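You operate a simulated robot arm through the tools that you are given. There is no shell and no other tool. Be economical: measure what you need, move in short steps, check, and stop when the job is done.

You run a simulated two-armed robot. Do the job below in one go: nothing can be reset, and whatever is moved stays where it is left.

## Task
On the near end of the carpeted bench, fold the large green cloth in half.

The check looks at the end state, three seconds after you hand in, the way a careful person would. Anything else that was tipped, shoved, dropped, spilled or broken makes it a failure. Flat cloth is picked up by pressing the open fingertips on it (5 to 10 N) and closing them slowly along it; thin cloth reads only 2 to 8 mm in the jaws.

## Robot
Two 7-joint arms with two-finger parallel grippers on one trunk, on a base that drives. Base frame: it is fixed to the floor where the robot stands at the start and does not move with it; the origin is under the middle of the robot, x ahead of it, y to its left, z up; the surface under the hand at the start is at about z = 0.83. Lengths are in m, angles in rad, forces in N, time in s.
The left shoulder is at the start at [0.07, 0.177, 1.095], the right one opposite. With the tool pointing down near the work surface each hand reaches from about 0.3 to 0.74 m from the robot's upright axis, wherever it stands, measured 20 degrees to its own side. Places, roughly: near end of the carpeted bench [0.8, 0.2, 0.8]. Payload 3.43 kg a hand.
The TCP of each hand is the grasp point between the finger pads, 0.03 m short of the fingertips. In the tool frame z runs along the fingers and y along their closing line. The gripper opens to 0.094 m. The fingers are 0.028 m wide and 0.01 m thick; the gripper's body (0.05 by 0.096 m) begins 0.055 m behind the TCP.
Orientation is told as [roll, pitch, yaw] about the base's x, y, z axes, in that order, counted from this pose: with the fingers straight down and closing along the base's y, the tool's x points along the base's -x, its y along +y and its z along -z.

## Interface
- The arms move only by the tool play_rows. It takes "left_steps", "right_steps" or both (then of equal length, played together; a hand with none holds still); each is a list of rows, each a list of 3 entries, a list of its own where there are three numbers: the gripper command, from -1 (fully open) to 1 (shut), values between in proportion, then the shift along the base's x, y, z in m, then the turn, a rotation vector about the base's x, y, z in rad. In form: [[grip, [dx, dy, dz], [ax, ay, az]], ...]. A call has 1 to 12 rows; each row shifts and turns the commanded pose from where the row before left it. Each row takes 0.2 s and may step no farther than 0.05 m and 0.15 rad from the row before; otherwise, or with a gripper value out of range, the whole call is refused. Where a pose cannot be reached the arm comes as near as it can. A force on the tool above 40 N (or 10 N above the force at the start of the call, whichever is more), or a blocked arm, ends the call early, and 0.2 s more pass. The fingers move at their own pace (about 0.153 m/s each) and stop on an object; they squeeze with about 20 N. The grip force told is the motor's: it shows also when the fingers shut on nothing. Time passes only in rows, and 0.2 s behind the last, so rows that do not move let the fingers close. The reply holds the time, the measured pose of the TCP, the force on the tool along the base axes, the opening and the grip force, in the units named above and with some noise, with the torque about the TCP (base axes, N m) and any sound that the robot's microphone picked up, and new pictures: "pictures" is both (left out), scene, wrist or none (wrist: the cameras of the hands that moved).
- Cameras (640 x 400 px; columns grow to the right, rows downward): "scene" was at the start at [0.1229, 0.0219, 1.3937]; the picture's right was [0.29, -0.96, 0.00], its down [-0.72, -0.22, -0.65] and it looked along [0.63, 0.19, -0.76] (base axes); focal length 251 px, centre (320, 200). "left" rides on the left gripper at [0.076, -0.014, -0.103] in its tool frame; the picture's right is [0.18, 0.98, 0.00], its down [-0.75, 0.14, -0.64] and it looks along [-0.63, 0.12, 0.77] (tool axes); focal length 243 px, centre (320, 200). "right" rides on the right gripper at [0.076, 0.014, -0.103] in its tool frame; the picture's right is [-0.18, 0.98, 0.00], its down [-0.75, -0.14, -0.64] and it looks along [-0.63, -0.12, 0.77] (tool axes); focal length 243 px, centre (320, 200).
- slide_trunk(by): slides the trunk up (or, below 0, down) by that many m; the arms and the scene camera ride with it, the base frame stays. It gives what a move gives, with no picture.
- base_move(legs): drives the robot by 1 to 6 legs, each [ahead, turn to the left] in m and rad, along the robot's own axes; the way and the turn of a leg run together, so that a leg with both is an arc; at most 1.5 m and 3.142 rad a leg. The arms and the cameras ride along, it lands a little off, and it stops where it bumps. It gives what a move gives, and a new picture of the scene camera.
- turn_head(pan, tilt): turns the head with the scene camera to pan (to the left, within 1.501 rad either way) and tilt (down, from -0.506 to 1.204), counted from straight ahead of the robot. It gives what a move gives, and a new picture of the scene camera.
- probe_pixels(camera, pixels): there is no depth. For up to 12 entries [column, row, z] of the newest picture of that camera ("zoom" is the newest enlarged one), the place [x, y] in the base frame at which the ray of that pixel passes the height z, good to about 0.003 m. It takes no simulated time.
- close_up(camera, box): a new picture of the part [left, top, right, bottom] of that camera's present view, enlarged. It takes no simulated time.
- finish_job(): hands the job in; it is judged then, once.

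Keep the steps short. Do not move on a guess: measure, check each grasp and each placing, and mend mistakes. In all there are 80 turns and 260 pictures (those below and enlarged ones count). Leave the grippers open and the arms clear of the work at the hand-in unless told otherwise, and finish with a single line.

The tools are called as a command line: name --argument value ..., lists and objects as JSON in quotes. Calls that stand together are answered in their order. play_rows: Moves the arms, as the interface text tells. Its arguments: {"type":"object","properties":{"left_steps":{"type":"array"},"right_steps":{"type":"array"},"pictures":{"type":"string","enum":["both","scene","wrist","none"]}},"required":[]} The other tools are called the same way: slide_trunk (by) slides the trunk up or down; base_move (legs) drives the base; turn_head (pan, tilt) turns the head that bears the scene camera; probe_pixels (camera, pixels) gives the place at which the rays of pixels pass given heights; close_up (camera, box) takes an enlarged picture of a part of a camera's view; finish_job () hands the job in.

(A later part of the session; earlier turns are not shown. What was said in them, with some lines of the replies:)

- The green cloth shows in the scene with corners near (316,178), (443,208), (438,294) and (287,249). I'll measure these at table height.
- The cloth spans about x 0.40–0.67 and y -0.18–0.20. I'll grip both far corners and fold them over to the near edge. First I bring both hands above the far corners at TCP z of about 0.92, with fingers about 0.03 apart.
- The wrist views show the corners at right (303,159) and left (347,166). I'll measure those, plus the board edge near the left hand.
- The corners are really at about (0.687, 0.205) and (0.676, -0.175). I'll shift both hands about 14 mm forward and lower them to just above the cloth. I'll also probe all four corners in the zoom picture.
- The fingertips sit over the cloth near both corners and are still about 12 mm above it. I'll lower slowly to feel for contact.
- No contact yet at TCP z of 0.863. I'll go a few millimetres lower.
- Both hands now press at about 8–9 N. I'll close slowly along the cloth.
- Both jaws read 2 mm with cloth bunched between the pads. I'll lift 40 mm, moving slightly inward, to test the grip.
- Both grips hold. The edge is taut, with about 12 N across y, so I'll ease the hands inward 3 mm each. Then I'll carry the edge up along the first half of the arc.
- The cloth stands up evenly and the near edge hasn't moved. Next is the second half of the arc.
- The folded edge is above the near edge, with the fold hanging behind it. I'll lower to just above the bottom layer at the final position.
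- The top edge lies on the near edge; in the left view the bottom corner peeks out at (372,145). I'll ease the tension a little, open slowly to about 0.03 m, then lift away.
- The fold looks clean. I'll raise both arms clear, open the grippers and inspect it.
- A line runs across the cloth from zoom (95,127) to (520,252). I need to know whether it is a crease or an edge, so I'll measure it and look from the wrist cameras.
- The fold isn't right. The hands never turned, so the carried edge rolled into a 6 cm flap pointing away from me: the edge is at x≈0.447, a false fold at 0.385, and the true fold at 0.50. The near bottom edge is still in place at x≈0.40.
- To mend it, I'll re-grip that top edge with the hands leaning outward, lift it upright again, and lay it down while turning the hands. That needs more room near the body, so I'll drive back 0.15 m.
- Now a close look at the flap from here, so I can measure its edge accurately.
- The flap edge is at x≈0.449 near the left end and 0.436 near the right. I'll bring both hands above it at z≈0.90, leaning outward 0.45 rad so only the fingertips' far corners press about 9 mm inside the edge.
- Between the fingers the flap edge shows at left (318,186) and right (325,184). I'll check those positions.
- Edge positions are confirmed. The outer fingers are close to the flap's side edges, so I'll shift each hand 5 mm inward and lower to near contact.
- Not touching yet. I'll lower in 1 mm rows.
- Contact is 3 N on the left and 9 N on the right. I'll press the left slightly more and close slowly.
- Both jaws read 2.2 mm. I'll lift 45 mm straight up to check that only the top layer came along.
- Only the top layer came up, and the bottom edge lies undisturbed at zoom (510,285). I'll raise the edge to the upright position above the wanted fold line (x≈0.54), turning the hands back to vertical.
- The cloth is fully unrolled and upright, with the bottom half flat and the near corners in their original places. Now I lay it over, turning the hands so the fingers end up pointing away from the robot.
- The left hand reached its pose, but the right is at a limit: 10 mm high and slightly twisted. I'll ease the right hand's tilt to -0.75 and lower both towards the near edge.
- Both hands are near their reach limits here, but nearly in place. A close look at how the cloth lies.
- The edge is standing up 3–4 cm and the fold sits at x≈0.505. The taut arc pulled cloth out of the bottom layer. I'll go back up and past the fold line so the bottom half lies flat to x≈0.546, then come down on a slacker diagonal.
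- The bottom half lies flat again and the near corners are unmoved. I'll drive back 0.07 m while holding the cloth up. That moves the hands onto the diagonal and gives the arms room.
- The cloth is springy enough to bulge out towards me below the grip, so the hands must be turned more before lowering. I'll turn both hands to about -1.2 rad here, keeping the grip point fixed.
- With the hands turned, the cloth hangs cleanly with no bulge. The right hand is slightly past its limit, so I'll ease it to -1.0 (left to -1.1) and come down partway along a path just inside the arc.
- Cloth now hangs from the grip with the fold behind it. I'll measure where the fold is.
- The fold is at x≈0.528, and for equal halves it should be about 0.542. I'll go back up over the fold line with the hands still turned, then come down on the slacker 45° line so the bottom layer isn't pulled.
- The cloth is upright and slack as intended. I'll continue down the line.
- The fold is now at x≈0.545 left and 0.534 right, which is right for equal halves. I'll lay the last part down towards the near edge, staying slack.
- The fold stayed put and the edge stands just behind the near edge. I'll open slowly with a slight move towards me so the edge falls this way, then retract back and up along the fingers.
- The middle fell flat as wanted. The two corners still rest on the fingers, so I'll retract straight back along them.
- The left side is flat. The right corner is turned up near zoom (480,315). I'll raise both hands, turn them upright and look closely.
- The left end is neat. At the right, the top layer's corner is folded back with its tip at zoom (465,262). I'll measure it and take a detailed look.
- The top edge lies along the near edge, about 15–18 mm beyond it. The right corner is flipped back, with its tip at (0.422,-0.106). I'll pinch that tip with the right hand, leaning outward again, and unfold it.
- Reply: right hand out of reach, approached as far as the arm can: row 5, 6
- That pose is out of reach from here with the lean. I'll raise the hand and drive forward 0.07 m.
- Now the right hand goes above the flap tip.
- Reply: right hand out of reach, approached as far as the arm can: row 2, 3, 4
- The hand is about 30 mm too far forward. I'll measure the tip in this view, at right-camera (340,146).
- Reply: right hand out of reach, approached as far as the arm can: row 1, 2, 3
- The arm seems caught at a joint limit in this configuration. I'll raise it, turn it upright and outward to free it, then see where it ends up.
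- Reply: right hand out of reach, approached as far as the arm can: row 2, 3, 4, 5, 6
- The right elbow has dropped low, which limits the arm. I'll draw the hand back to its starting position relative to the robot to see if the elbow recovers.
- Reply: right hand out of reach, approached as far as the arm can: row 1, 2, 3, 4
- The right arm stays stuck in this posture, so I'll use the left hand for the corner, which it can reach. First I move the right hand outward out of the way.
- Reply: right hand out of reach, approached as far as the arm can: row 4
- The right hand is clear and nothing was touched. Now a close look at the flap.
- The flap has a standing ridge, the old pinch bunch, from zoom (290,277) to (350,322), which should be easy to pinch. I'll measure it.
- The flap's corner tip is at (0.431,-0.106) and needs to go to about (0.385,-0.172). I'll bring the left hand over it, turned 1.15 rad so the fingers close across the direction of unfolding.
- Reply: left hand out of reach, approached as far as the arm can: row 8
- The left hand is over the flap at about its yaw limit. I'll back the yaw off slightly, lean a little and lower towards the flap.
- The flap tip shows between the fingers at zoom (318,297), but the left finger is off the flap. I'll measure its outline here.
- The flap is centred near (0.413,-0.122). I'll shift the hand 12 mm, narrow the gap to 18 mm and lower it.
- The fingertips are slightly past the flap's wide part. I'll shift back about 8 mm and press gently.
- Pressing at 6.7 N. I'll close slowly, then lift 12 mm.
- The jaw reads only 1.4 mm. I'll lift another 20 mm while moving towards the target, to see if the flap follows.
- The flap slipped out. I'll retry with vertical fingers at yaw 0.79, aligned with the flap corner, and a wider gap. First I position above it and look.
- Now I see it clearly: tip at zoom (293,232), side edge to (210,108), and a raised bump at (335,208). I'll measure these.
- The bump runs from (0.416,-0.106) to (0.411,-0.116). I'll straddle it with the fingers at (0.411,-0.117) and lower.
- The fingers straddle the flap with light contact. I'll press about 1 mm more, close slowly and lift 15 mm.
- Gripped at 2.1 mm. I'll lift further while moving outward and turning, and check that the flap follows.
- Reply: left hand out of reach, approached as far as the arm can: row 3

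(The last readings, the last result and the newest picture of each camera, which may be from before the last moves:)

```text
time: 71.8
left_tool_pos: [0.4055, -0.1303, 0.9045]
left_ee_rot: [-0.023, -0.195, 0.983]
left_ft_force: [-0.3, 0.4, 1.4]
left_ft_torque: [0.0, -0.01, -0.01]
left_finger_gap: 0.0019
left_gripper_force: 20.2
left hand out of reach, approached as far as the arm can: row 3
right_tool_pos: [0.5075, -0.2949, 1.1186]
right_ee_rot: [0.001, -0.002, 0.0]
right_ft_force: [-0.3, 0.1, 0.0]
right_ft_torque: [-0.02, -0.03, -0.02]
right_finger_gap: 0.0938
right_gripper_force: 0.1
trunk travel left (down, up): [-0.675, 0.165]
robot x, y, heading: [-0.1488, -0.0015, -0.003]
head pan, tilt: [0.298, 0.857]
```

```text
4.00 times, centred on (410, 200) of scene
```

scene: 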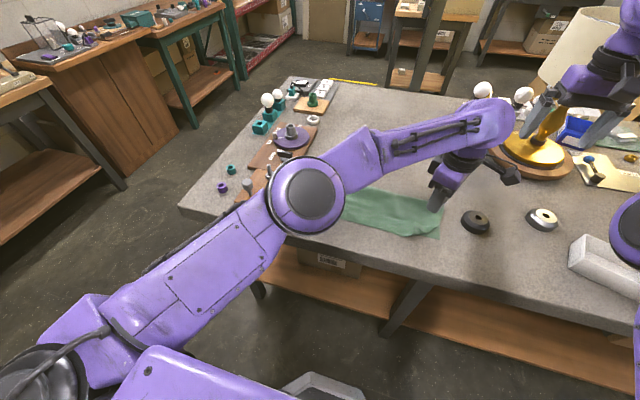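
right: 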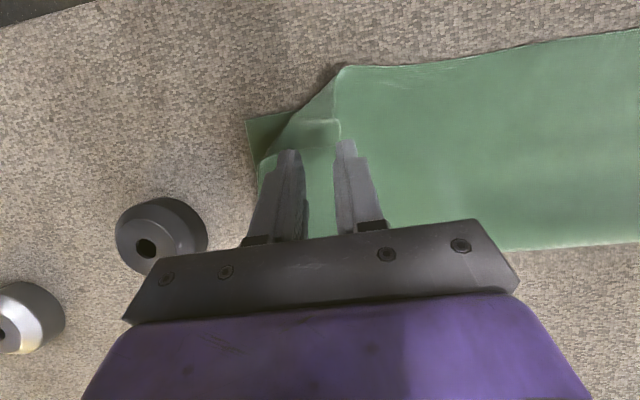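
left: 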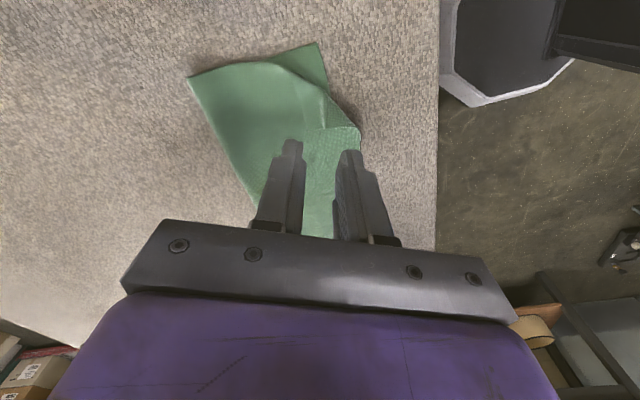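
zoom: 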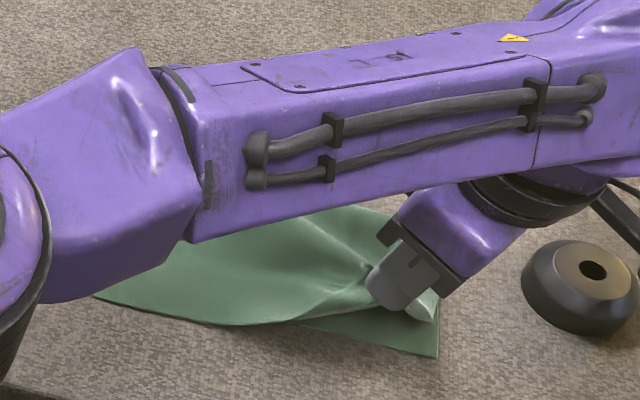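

The pinch caught the layer beneath as well, since it is tenting, so the flap isn't unfolding. I'll lower it back, release and look again.

play_rows --left_steps '[[1, [0.004, 0.01, -0.006], [-0.084, 0.055, 0]], [1, [0.002, 0.006, -0.012], [-0.084, 0.055, 0]], [1, [0, 0, -0.012], [0, 0, 0]], [0.9, [0, 0, -0.006], [0, 0, 0]], [0.7, [0, 0, 0], [0, 0, 0]], [0.45, [0, 0, 0], [0, 0, 0]], [0.45, [0, 0, 0], [0, 0, 0]], [0.45, [0.004, 0.004, 0.02], [0, 0, 0]], [0.45, [0.01, 0.01, 0.03], [0, 0, 0]], [0.45, [0.01, 0.015, 0.03], [0, 0, 0]]]' --pictures "none"

close_up --camera "left" --box '[200, 0, 520, 200]'

```text
time: 74.0
left_tool_pos: [0.4354, -0.0854, 0.9495]
left_ee_rot: [-0.023, -0.006, 0.988]
left_ft_force: [0.1, -0.6, -0.5]
left_ft_torque: [-0.06, -0.02, 0.0]
left_finger_gap: 0.0257
left_gripper_force: 0.1
right_tool_pos: [0.5072, -0.2955, 1.1202]
right_ee_rot: [0.0, -0.004, 0.0]
right_ft_force: [1.4, 0.6, -0.2]
right_ft_torque: [-0.01, 0.01, 0.01]
right_finger_gap: 0.0941
right_gripper_force: 0.1
trunk travel left (down, up): [-0.675, 0.165]
robot x, y, heading: [-0.1492, -0.0011, -0.002]
head pan, tilt: [0.298, 0.857]
```

```text
2.00 times, centred on (360, 100) of left
```

zoom: 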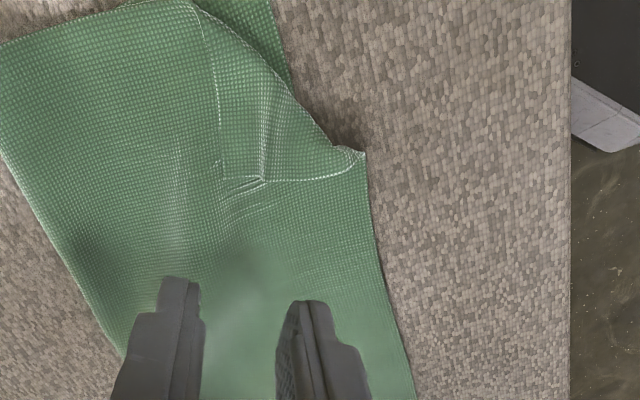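

The flap now has a sharp standing ridge at zoom (262,150–180). I'll pinch just that ridge without pressing, with the tips a couple of mm above the layer below. Measuring it first.

probe_pixels --camera "zoom" --pixels '[[262, 180, 0.84], [262, 145, 0.842], [225, 180, 0.836], [365, 155, 0.836], [215, 60, 0.838], [320, 130, 0.838]]'

close_up --camera "left" --box '[280, 40, 400, 115]'

```text
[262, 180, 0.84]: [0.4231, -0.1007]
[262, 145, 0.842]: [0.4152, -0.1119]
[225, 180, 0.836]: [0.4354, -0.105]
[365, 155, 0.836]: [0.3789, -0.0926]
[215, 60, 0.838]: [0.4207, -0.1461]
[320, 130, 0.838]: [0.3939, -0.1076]
```

```text
5.33 times, centred on (340, 78) of left
```

zoom: 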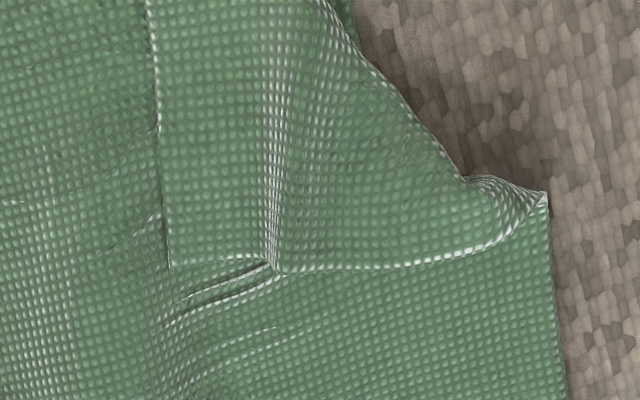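

The ridge runs from (0.423,-0.101) to (0.415,-0.112), in line with the hand. I'll go to (0.4165,-0.110) with a 16 mm gap and stop just above.

play_rows --left_steps '[[0.64, [-0.0095, -0.0123, -0.02], [0, 0, 0]], [0.64, [-0.0094, -0.0123, -0.025], [0, 0, 0]], [0.64, [0, 0, -0.025], [0, 0, 0]], [0.64, [0, 0, -0.01], [0, 0, 0]], [0.64, [0, 0, -0.003], [0, 0, 0]], [0.64, [0, 0, -0.001], [0, 0, 0]], [0.64, [0, 0, 0], [0, 0, 0]]]' --pictures "none"

close_up --camera "left" --box '[240, 80, 400, 210]'

```text
time: 75.6
left_tool_pos: [0.4168, -0.1109, 0.865]
left_ee_rot: [-0.026, -0.005, 0.987]
left_ft_force: [0.2, -0.2, 1.2]
left_ft_torque: [0.01, 0.02, -0.01]
left_finger_gap: 0.0169
left_gripper_force: 0.0
right_tool_pos: [0.5061, -0.2961, 1.1192]
right_ee_rot: [-0.001, -0.004, 0.0]
right_ft_force: [0.6, -0.5, -0.1]
right_ft_torque: [0.01, 0.0, -0.01]
right_finger_gap: 0.0941
right_gripper_force: 0.1
trunk travel left (down, up): [-0.675, 0.165]
robot x, y, heading: [-0.1482, -0.0023, 0.001]
head pan, tilt: [0.298, 0.857]
```

```text
3.08 times, centred on (320, 145) of left
```

zoom: 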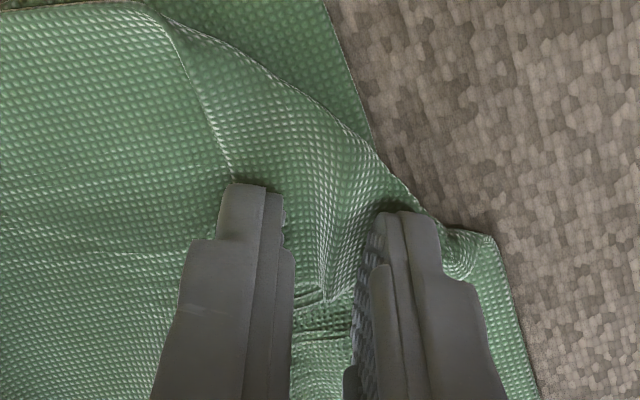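

The ridge is centred between the fingers. I'll lower 1 mm, close slowly with minimal pressure, then lift 20 mm.

play_rows --left_steps '[[0.64, [0, 0, -0.001], [0, 0, 0]], [0.7, [0, 0, 0], [0, 0, 0]], [0.75, [0, 0, 0], [0, 0, 0]], [0.8, [0, 0, 0], [0, 0, 0]], [0.85, [0, 0, 0.0003], [0, 0, 0]], [0.9, [0, 0, 0.0003], [0, 0, 0]], [0.95, [0, 0, 0.0003], [0, 0, 0]], [1, [0, 0, 0], [0, 0, 0]], [1, [0, 0, 0], [0, 0, 0]], [1, [0, 0, 0.007], [0, 0, 0]], [1, [0, 0, 0.012], [0, 0, 0]]]' --pictures "none"

close_up --camera "left" --box '[200, 40, 440, 220]'

close_up --camera "scene" --box '[370, 170, 470, 250]'

```text
time: 78.0
left_tool_pos: [0.4168, -0.1107, 0.8837]
left_ee_rot: [-0.024, -0.006, 0.986]
left_ft_force: [0.1, 0.6, 0.3]
left_ft_torque: [0.04, 0.01, 0.01]
left_finger_gap: 0.0018
left_gripper_force: 19.9
right_tool_pos: [0.5061, -0.2954, 1.1195]
right_ee_rot: [0.0, -0.005, 0.0]
right_ft_force: [0.7, 0.2, -0.5]
right_ft_torque: [-0.01, 0.02, 0.04]
right_finger_gap: 0.094
right_gripper_force: 0.0
trunk travel left (down, up): [-0.675, 0.165]
robot x, y, heading: [-0.1494, -0.001, -0.002]
head pan, tilt: [0.298, 0.857]
```

```text
2.22 times, centred on (320, 130) of left
```

zoom: 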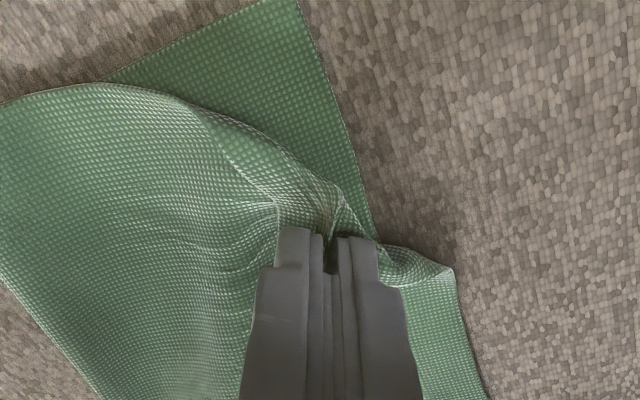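

```text
5.00 times, centred on (420, 210) of scene
```

zoom: 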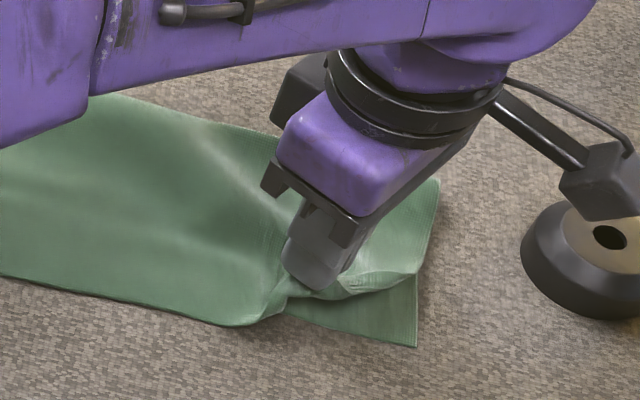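

It caught the under layer again, as the pull wrinkles show. I'll release it gently and change method: press a closed fingertip lightly on the very tip of the flap and drag it outward so it rolls open.

play_rows --left_steps '[[1, [0, 0, -0.01], [0, 0, 0]], [0.9, [0, 0, -0.007], [0, 0, 0]], [0.75, [0, 0, 0], [0, 0, 0]], [0.6, [0, 0, 0], [0, 0, 0]], [0.5, [0, 0, 0], [0, 0, 0]], [0.5, [0, 0, 0.02], [0, 0, 0]], [0.5, [0.005, 0.008, 0.03], [0, 0, 0]], [1, [0.01, 0.014, 0.02], [0, 0, 0]], [1, [0.01, 0.014, 0], [0, 0, 0]]]' --pictures "none"

close_up --camera "left" --box '[220, 0, 440, 140]'

```text
time: 80.0
left_tool_pos: [0.4411, -0.0746, 0.9376]
left_ee_rot: [-0.025, -0.004, 0.986]
left_ft_force: [0.1, -0.5, 0.2]
left_ft_torque: [-0.02, -0.02, 0.02]
left_finger_gap: 0.0
left_gripper_force: 19.9
right_tool_pos: [0.5085, -0.2962, 1.118]
right_ee_rot: [0.0, -0.005, 0.0]
right_ft_force: [0.7, -0.5, 0.1]
right_ft_torque: [0.01, 0.01, 0.02]
right_finger_gap: 0.0939
right_gripper_force: 0.0
trunk travel left (down, up): [-0.675, 0.165]
robot x, y, heading: [-0.1489, -0.0023, 0.001]
head pan, tilt: [0.298, 0.857]
```

```text
2.86 times, centred on (330, 70) of left
```

zoom: 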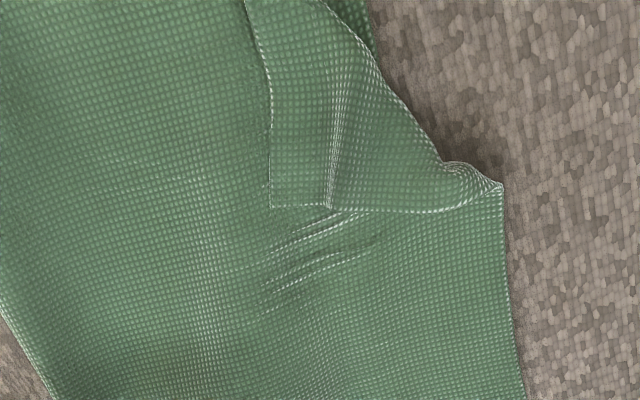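

probe_pixels --camera "zoom" --pixels '[[270, 208, 0.836], [330, 207, 0.84], [300, 180, 0.837], [440, 160, 0.84], [385, 80, 0.84], [265, 55, 0.838], [503, 187, 0.836]]'

```text
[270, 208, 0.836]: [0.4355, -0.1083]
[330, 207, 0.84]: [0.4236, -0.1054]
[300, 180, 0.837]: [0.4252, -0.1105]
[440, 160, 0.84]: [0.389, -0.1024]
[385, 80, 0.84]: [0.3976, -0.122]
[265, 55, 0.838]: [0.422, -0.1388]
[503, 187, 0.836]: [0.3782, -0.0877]
```

I'll put the closed fingertips above the flap tip at (0.427,-0.113), leaning slightly.

play_rows --left_steps '[[1, [-0.0055, -0.0141, -0.02], [-0.084, 0.055, 0]], [1, [-0.0055, -0.0141, -0.022], [-0.084, 0.055, 0]], [1, [-0.0055, -0.0141, -0.022], [-0.084, 0.055, 0]], [1, [0, 0, -0.003], [0, 0, 0]], [1, [0, 0, -0.002], [0, 0, 0]], [1, [0, 0, 0], [0, 0, 0]]]' --pictures "none"

close_up --camera "left" --box '[220, 60, 440, 220]'

```text
time: 81.4
left_tool_pos: [0.4249, -0.1162, 0.8682]
left_ee_rot: [-0.024, 0.298, 0.987]
left_ft_force: [0.0, 0.0, 0.3]
left_ft_torque: [0.0, -0.01, 0.03]
left_finger_gap: 0.0
left_gripper_force: 20.2
right_tool_pos: [0.5077, -0.2963, 1.118]
right_ee_rot: [0.0, -0.003, 0.0]
right_ft_force: [-0.2, -0.2, 0.4]
right_ft_torque: [0.0, 0.0, -0.02]
right_finger_gap: 0.0941
right_gripper_force: 0.1
trunk travel left (down, up): [-0.675, 0.165]
robot x, y, heading: [-0.1502, -0.0015, 0.002]
head pan, tilt: [0.298, 0.857]
```

```text
2.50 times, centred on (330, 140) of left
```

zoom: 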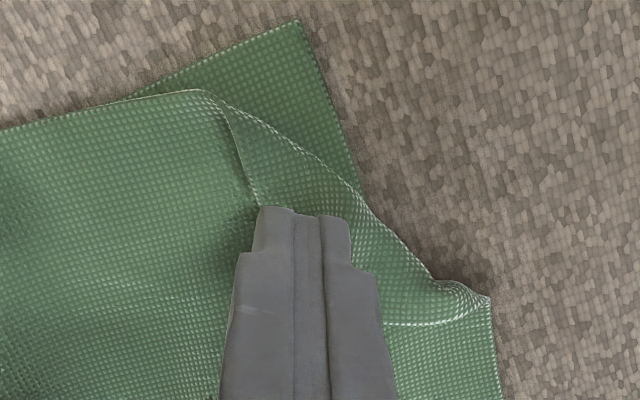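

I'll press about 2 mm lower and drag 12 mm as a test.

play_rows --left_steps '[[1, [0, 0, -0.0015], [0, 0, 0]], [1, [0, 0, -0.0015], [0, 0, 0]], [1, [-0.0022, -0.0034, 0], [0, 0, 0]], [1, [-0.0022, -0.0034, 0], [0, 0, 0]], [1, [-0.0022, -0.0034, 0], [0, 0, 0]]]' --pictures "none"

close_up --camera "left" --box '[220, 60, 440, 220]'

```text
time: 82.6
left_tool_pos: [0.4186, -0.1271, 0.8653]
left_ee_rot: [-0.026, 0.294, 0.987]
left_ft_force: [1.5, 1.9, 4.1]
left_ft_torque: [0.07, -0.04, 0.0]
left_finger_gap: 0.0
left_gripper_force: 19.6
right_tool_pos: [0.5073, -0.2956, 1.1185]
right_ee_rot: [0.0, -0.003, -0.002]
right_ft_force: [-0.8, 0.1, -0.2]
right_ft_torque: [0.01, 0.03, -0.02]
right_finger_gap: 0.094
right_gripper_force: 0.0
trunk travel left (down, up): [-0.675, 0.165]
robot x, y, heading: [-0.1502, -0.0021, 0.0]
head pan, tilt: [0.298, 0.857]
```

```text
2.50 times, centred on (330, 140) of left
```

zoom: 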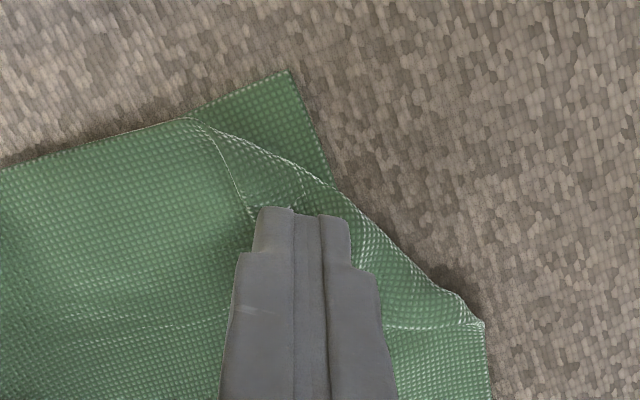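

The flap rolls along with the fingertip and the crease moves outward. I'll continue dragging.

play_rows --left_steps '[[1, [-0.0022, -0.0034, 0], [0, 0, 0]], [1, [-0.0022, -0.0034, 0], [0, 0, 0]], [1, [-0.0022, -0.0034, 0], [0, 0, 0]], [1, [-0.0022, -0.0034, 0], [0, 0, 0]], [1, [-0.0022, -0.0034, 0], [0, 0, 0]], [1, [-0.0022, -0.0034, 0], [0, 0, 0]]]' --pictures "none"

close_up --camera "left" --box '[220, 60, 440, 220]'

close_up --camera "scene" --box '[370, 170, 470, 250]'

```text
time: 84.0
left_tool_pos: [0.4051, -0.1475, 0.8652]
left_ee_rot: [-0.026, 0.296, 0.989]
left_ft_force: [1.5, 3.0, 6.0]
left_ft_torque: [0.1, -0.04, -0.01]
left_finger_gap: 0.0
left_gripper_force: 20.3
right_tool_pos: [0.5056, -0.2964, 1.1198]
right_ee_rot: [0.001, -0.003, 0.0]
right_ft_force: [0.4, -0.5, 0.8]
right_ft_torque: [-0.02, 0.02, 0.01]
right_finger_gap: 0.0939
right_gripper_force: 0.0
trunk travel left (down, up): [-0.675, 0.165]
robot x, y, heading: [-0.1529, 0.0001, 0.002]
head pan, tilt: [0.298, 0.857]
```

```text
2.50 times, centred on (330, 140) of left
```

zoom: 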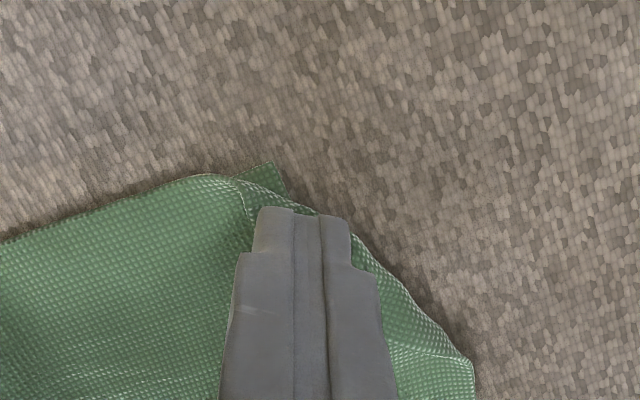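

```text
5.00 times, centred on (420, 210) of scene
```

zoom: 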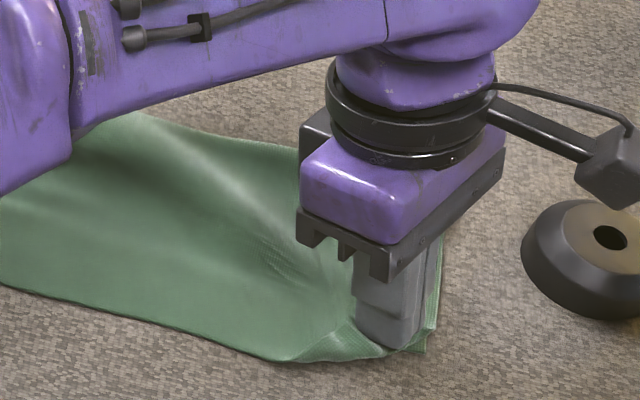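

The finger is dragging the upper layer along with the flap, so I'll stop, lift off and look again.

play_rows --left_steps '[[1, [0, 0, 0.015], [0, 0, 0]], [1, [0.008, 0.014, 0.03], [0, 0, 0]], [0.4, [0.008, 0.014, 0.02], [0, 0, 0]], [0.4, [0.005, 0.01, 0], [0, 0, 0]]]' --pictures "none"

close_up --camera "left" --box '[200, 40, 440, 200]'

close_up --camera "scene" --box '[300, 160, 460, 250]'

```text
time: 85.0
left_tool_pos: [0.4256, -0.1091, 0.9307]
left_ee_rot: [-0.025, 0.297, 0.988]
left_ft_force: [-0.2, -0.3, -0.5]
left_ft_torque: [0.01, 0.06, -0.03]
left_finger_gap: 0.0282
left_gripper_force: 0.1
right_tool_pos: [0.5076, -0.296, 1.1193]
right_ee_rot: [0.0, -0.003, 0.0]
right_ft_force: [0.3, 0.2, -0.5]
right_ft_torque: [0.03, 0.04, -0.02]
right_finger_gap: 0.0938
right_gripper_force: 0.0
trunk travel left (down, up): [-0.675, 0.165]
robot x, y, heading: [-0.1533, -0.0026, -0.004]
head pan, tilt: [0.298, 0.857]
```

```text
2.50 times, centred on (320, 120) of left
```

zoom: 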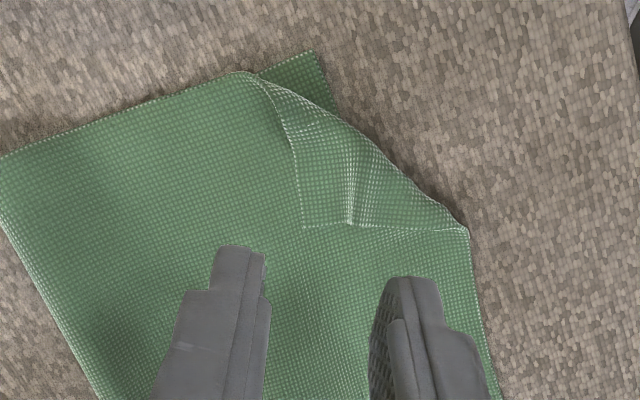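

```text
4.00 times, centred on (380, 205) of scene
```

zoom: 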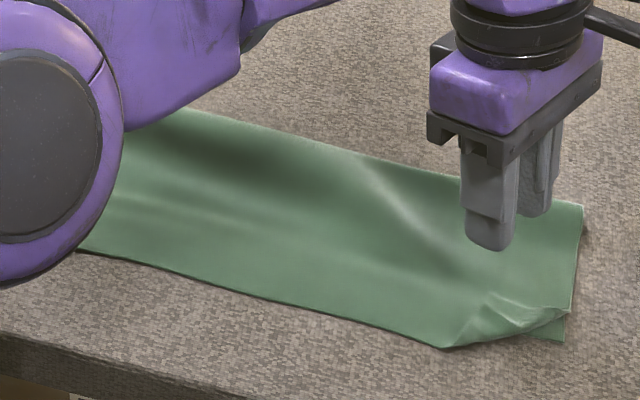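

The flap is flatter and clearer now. I'll measure it for a deeper pinch with more lean, like the first grips that worked.

probe_pixels --camera "zoom" --pixels '[[305, 226, 0.836], [350, 222, 0.839], [350, 180, 0.839], [250, 72, 0.838], [470, 233, 0.836], [370, 145, 0.838], [315, 53, 0.832], [0, 157, 0.836]]'

```text
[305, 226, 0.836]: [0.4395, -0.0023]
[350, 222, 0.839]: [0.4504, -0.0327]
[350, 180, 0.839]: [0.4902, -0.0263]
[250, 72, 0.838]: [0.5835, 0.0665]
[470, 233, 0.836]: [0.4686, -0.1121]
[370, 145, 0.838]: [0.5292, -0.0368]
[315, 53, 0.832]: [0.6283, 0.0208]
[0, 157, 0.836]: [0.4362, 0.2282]
```

The newest zoom was the scene's, so I'll repeat the measurement using left-camera pixels.

probe_pixels --camera "left" --pixels '[[314, 130.4, 0.836], [332, 128.8, 0.839], [332, 112, 0.839], [292, 68.8, 0.838], [380, 133.2, 0.836], [340, 98, 0.838], [318, 61.2, 0.832]]'

```text
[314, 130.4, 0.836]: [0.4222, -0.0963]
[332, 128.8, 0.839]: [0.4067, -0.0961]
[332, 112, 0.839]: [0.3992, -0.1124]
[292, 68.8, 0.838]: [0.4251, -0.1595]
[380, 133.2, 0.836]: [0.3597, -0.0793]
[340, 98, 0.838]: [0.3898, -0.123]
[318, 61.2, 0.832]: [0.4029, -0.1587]
```

Those may refer to an older picture, so I'll take a fresh left close-up and probe that.

close_up --camera "left" --box '[200, 40, 440, 200]'

probe_pixels --camera "zoom" --pixels '[[305, 226, 0.836], [350, 222, 0.839], [350, 180, 0.839], [250, 72, 0.838], [470, 233, 0.836], [370, 145, 0.838], [315, 53, 0.832], [0, 157, 0.836]]'

```text
2.50 times, centred on (320, 120) of left
```

zoom: 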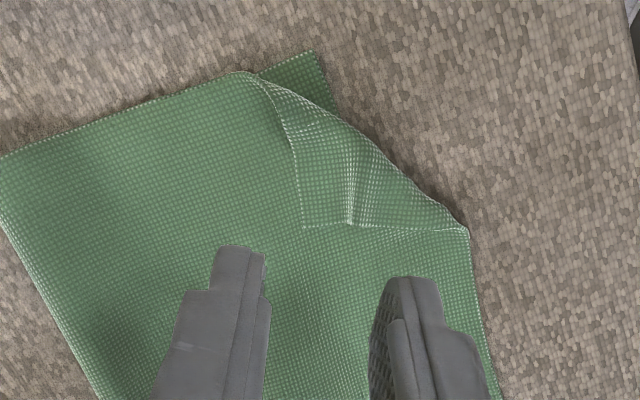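

```text
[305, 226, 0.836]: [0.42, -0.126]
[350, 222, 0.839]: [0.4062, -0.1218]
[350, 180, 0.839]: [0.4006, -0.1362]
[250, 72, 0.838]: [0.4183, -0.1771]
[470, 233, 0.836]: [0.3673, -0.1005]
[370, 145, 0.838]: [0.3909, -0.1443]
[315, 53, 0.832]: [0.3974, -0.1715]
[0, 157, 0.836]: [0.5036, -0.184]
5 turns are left
```

Very few turns remain, so this is one last careful try at the corner: a deeper pinch at (0.403,-0.130) with more lean, then a small lift to see what was caught.

play_rows --left_steps '[[0.49, [-0.0113, -0.0105, -0.02], [-0.063, 0.041, 0]], [0.49, [-0.0113, -0.0104, -0.025], [-0.063, 0.041, 0]], [0.49, [0, 0, -0.0155], [0, 0, 0]], [0.49, [0, 0, -0.0035], [0, 0, 0]], [0.49, [0, 0, -0.0012], [0, 0, 0]], [0.6, [0, 0, 0], [0, 0, 0]], [0.7, [0, 0, 0], [0, 0, 0]], [0.8, [0, 0, 0], [0, 0, 0]], [0.9, [0, 0, 0], [0, 0, 0]], [1, [0, 0, 0], [0, 0, 0]], [1, [0, 0, 0], [0, 0, 0]], [1, [0, 0, 0.018], [0, 0, 0]]]' --pictures "both"

```text
time: 87.6
left_tool_pos: [0.4036, -0.131, 0.8828]
left_ee_rot: [-0.024, 0.447, 0.988]
left_ft_force: [1.3, -0.9, -0.3]
left_ft_torque: [0.0, -0.02, 0.01]
left_finger_gap: 0.0023
left_gripper_force: 19.6
right_tool_pos: [0.5075, -0.2958, 1.1195]
right_ee_rot: [-0.001, -0.003, 0.001]
right_ft_force: [0.3, 0.3, -0.3]
right_ft_torque: [-0.03, 0.05, -0.03]
right_finger_gap: 0.0939
right_gripper_force: 0.2
trunk travel left (down, up): [-0.675, 0.165]
robot x, y, heading: [-0.1468, 0.0025, -0.001]
head pan, tilt: [0.298, 0.857]
4 turns are left
```

scene: 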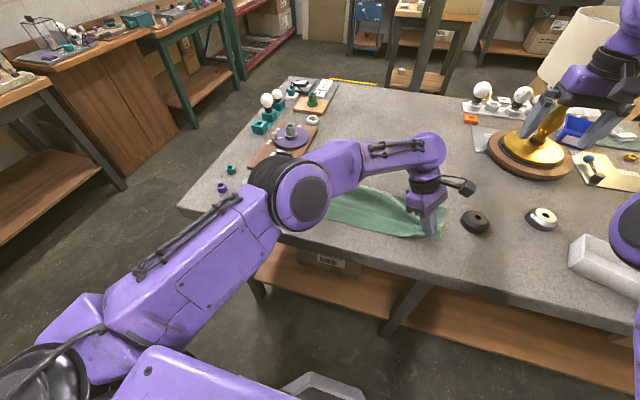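
left: 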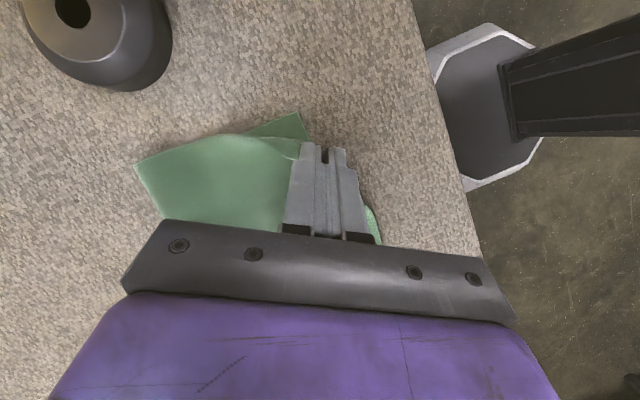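

The upper layer stays smooth this time and the jaw reads 2.3 mm, so it looks like only the flap is held. I'll carry it outward over the crease with a turn, lay it down past the corner and release.

play_rows --left_steps '[[1, [0, 0, 0.008], [0.042, -0.027, 0]], [1, [-0.005, -0.007, 0.006], [0.042, -0.027, 0]], [1, [-0.007, -0.009, 0], [0.042, -0.027, 0]], [1, [-0.007, -0.009, -0.004], [0.042, -0.027, 0]], [1, [-0.007, -0.009, -0.008], [0.042, -0.027, 0]], [1, [-0.005, -0.007, -0.008], [0.042, -0.027, 0]], [1, [-0.002, -0.003, -0.006], [0, 0, 0]], [0.85, [0, 0, 0], [0, 0, 0]], [0.65, [0, 0, 0], [0, 0, 0]], [0.45, [0, 0, 0], [0, 0, 0]], [0.45, [0, 0, 0], [0, 0, 0]], [0.45, [0, 0, 0.025], [0, 0, 0]]]' --pictures "both"

```text
time: 90.2
left_tool_pos: [0.3699, -0.1752, 0.896]
left_ee_rot: [-0.023, 0.147, 0.989]
left_ft_force: [-0.5, 0.5, 0.3]
left_ft_torque: [0.0, 0.0, 0.02]
left_finger_gap: 0.0259
left_gripper_force: 0.0
right_tool_pos: [0.5064, -0.2956, 1.1198]
right_ee_rot: [0.001, -0.003, 0.0]
right_ft_force: [0.2, -0.5, -0.8]
right_ft_torque: [0.01, -0.02, 0.0]
right_finger_gap: 0.0941
right_gripper_force: 0.1
trunk travel left (down, up): [-0.675, 0.165]
robot x, y, heading: [-0.1507, -0.0052, -0.001]
head pan, tilt: [0.298, 0.857]
3 turns are left
```

scene: 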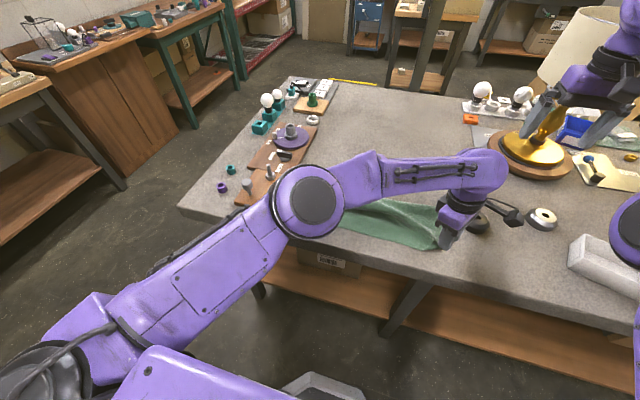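
left: 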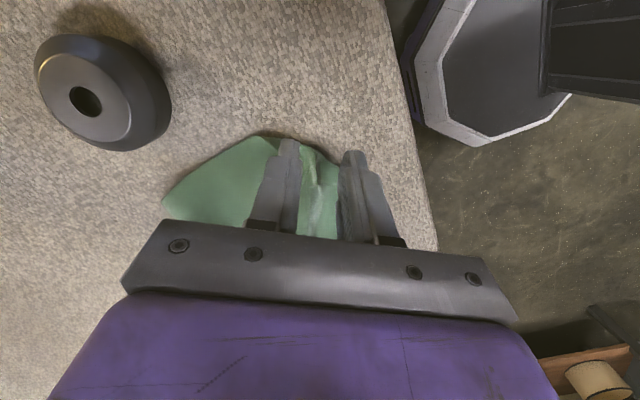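

Released. Now I retreat the left hand up and away to its own side, opening it, and look at the result.

play_rows --left_steps '[[0.45, [0, 0, 0.03], [0, 0, 0]], [0.4, [0, 0, 0.04], [0, 0, 0]], [0, [0, 0, 0.04], [0, 0, 0]], [-1, [0, 0.03, 0.03], [-0.063, 0.041, -0.1]], [-1, [0, 0.045, 0.01], [0, 0, -0.12]], [-1, [0, 0.048, 0], [0, 0, -0.12]], [-1, [0, 0.048, 0], [0, 0, -0.12]], [-1, [0, 0.048, 0], [0, 0, -0.12]], [-1, [0, 0.048, 0], [0, 0, -0.12]], [-1, [0, 0.048, 0], [0, 0, -0.12]], [-1, [0, 0.048, 0], [0, 0, -0.1]], [-1, [0, 0.045, 0], [0, 0, 0]]]' --pictures "both"

```text
time: 92.8
left_tool_pos: [0.3718, 0.2346, 1.0459]
left_ee_rot: [-0.027, 0.222, 0.067]
left_ft_force: [-0.2, -0.4, 0.9]
left_ft_torque: [0.0, 0.04, -0.01]
left_finger_gap: 0.094
left_gripper_force: 0.0
right_tool_pos: [0.5066, -0.2956, 1.1199]
right_ee_rot: [-0.003, -0.002, -0.001]
right_ft_force: [0.1, 0.7, -0.2]
right_ft_torque: [-0.03, -0.02, 0.0]
right_finger_gap: 0.0938
right_gripper_force: 0.1
trunk travel left (down, up): [-0.675, 0.165]
robot x, y, heading: [-0.1509, 0.0027, 0.005]
head pan, tilt: [0.298, 0.857]
2 turns are left
```

scene: 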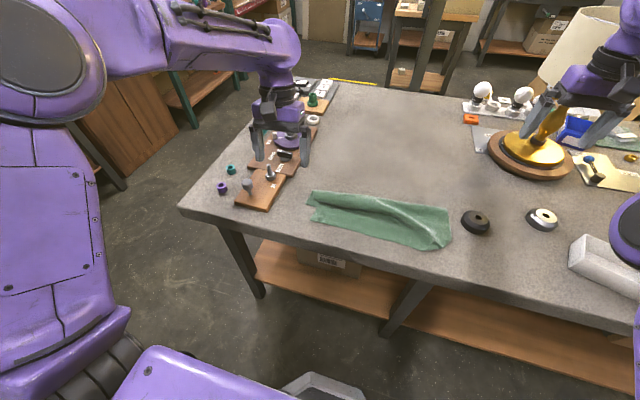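
left: 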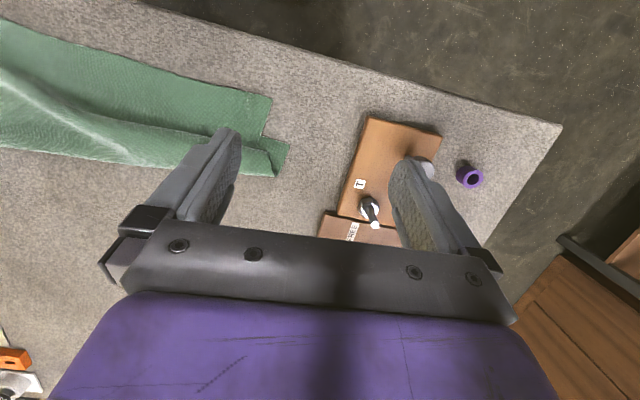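

The cloth is still folded over in half but not neatly: the top layer is shifted somewhat to the right and wrinkled. Nothing else on the bench was disturbed, both grippers are open and the arms are clear. With two turns left I can't safely tidy it further, so I'm handing in.

finish_job

```text
The job is handed in.
```

The green cloth is folded over roughly in half, but the top layer is skewed to the right and wrinkled, I could not confirm that its right corner is fully unfolded, and nothing else on the bench looked disturbed.
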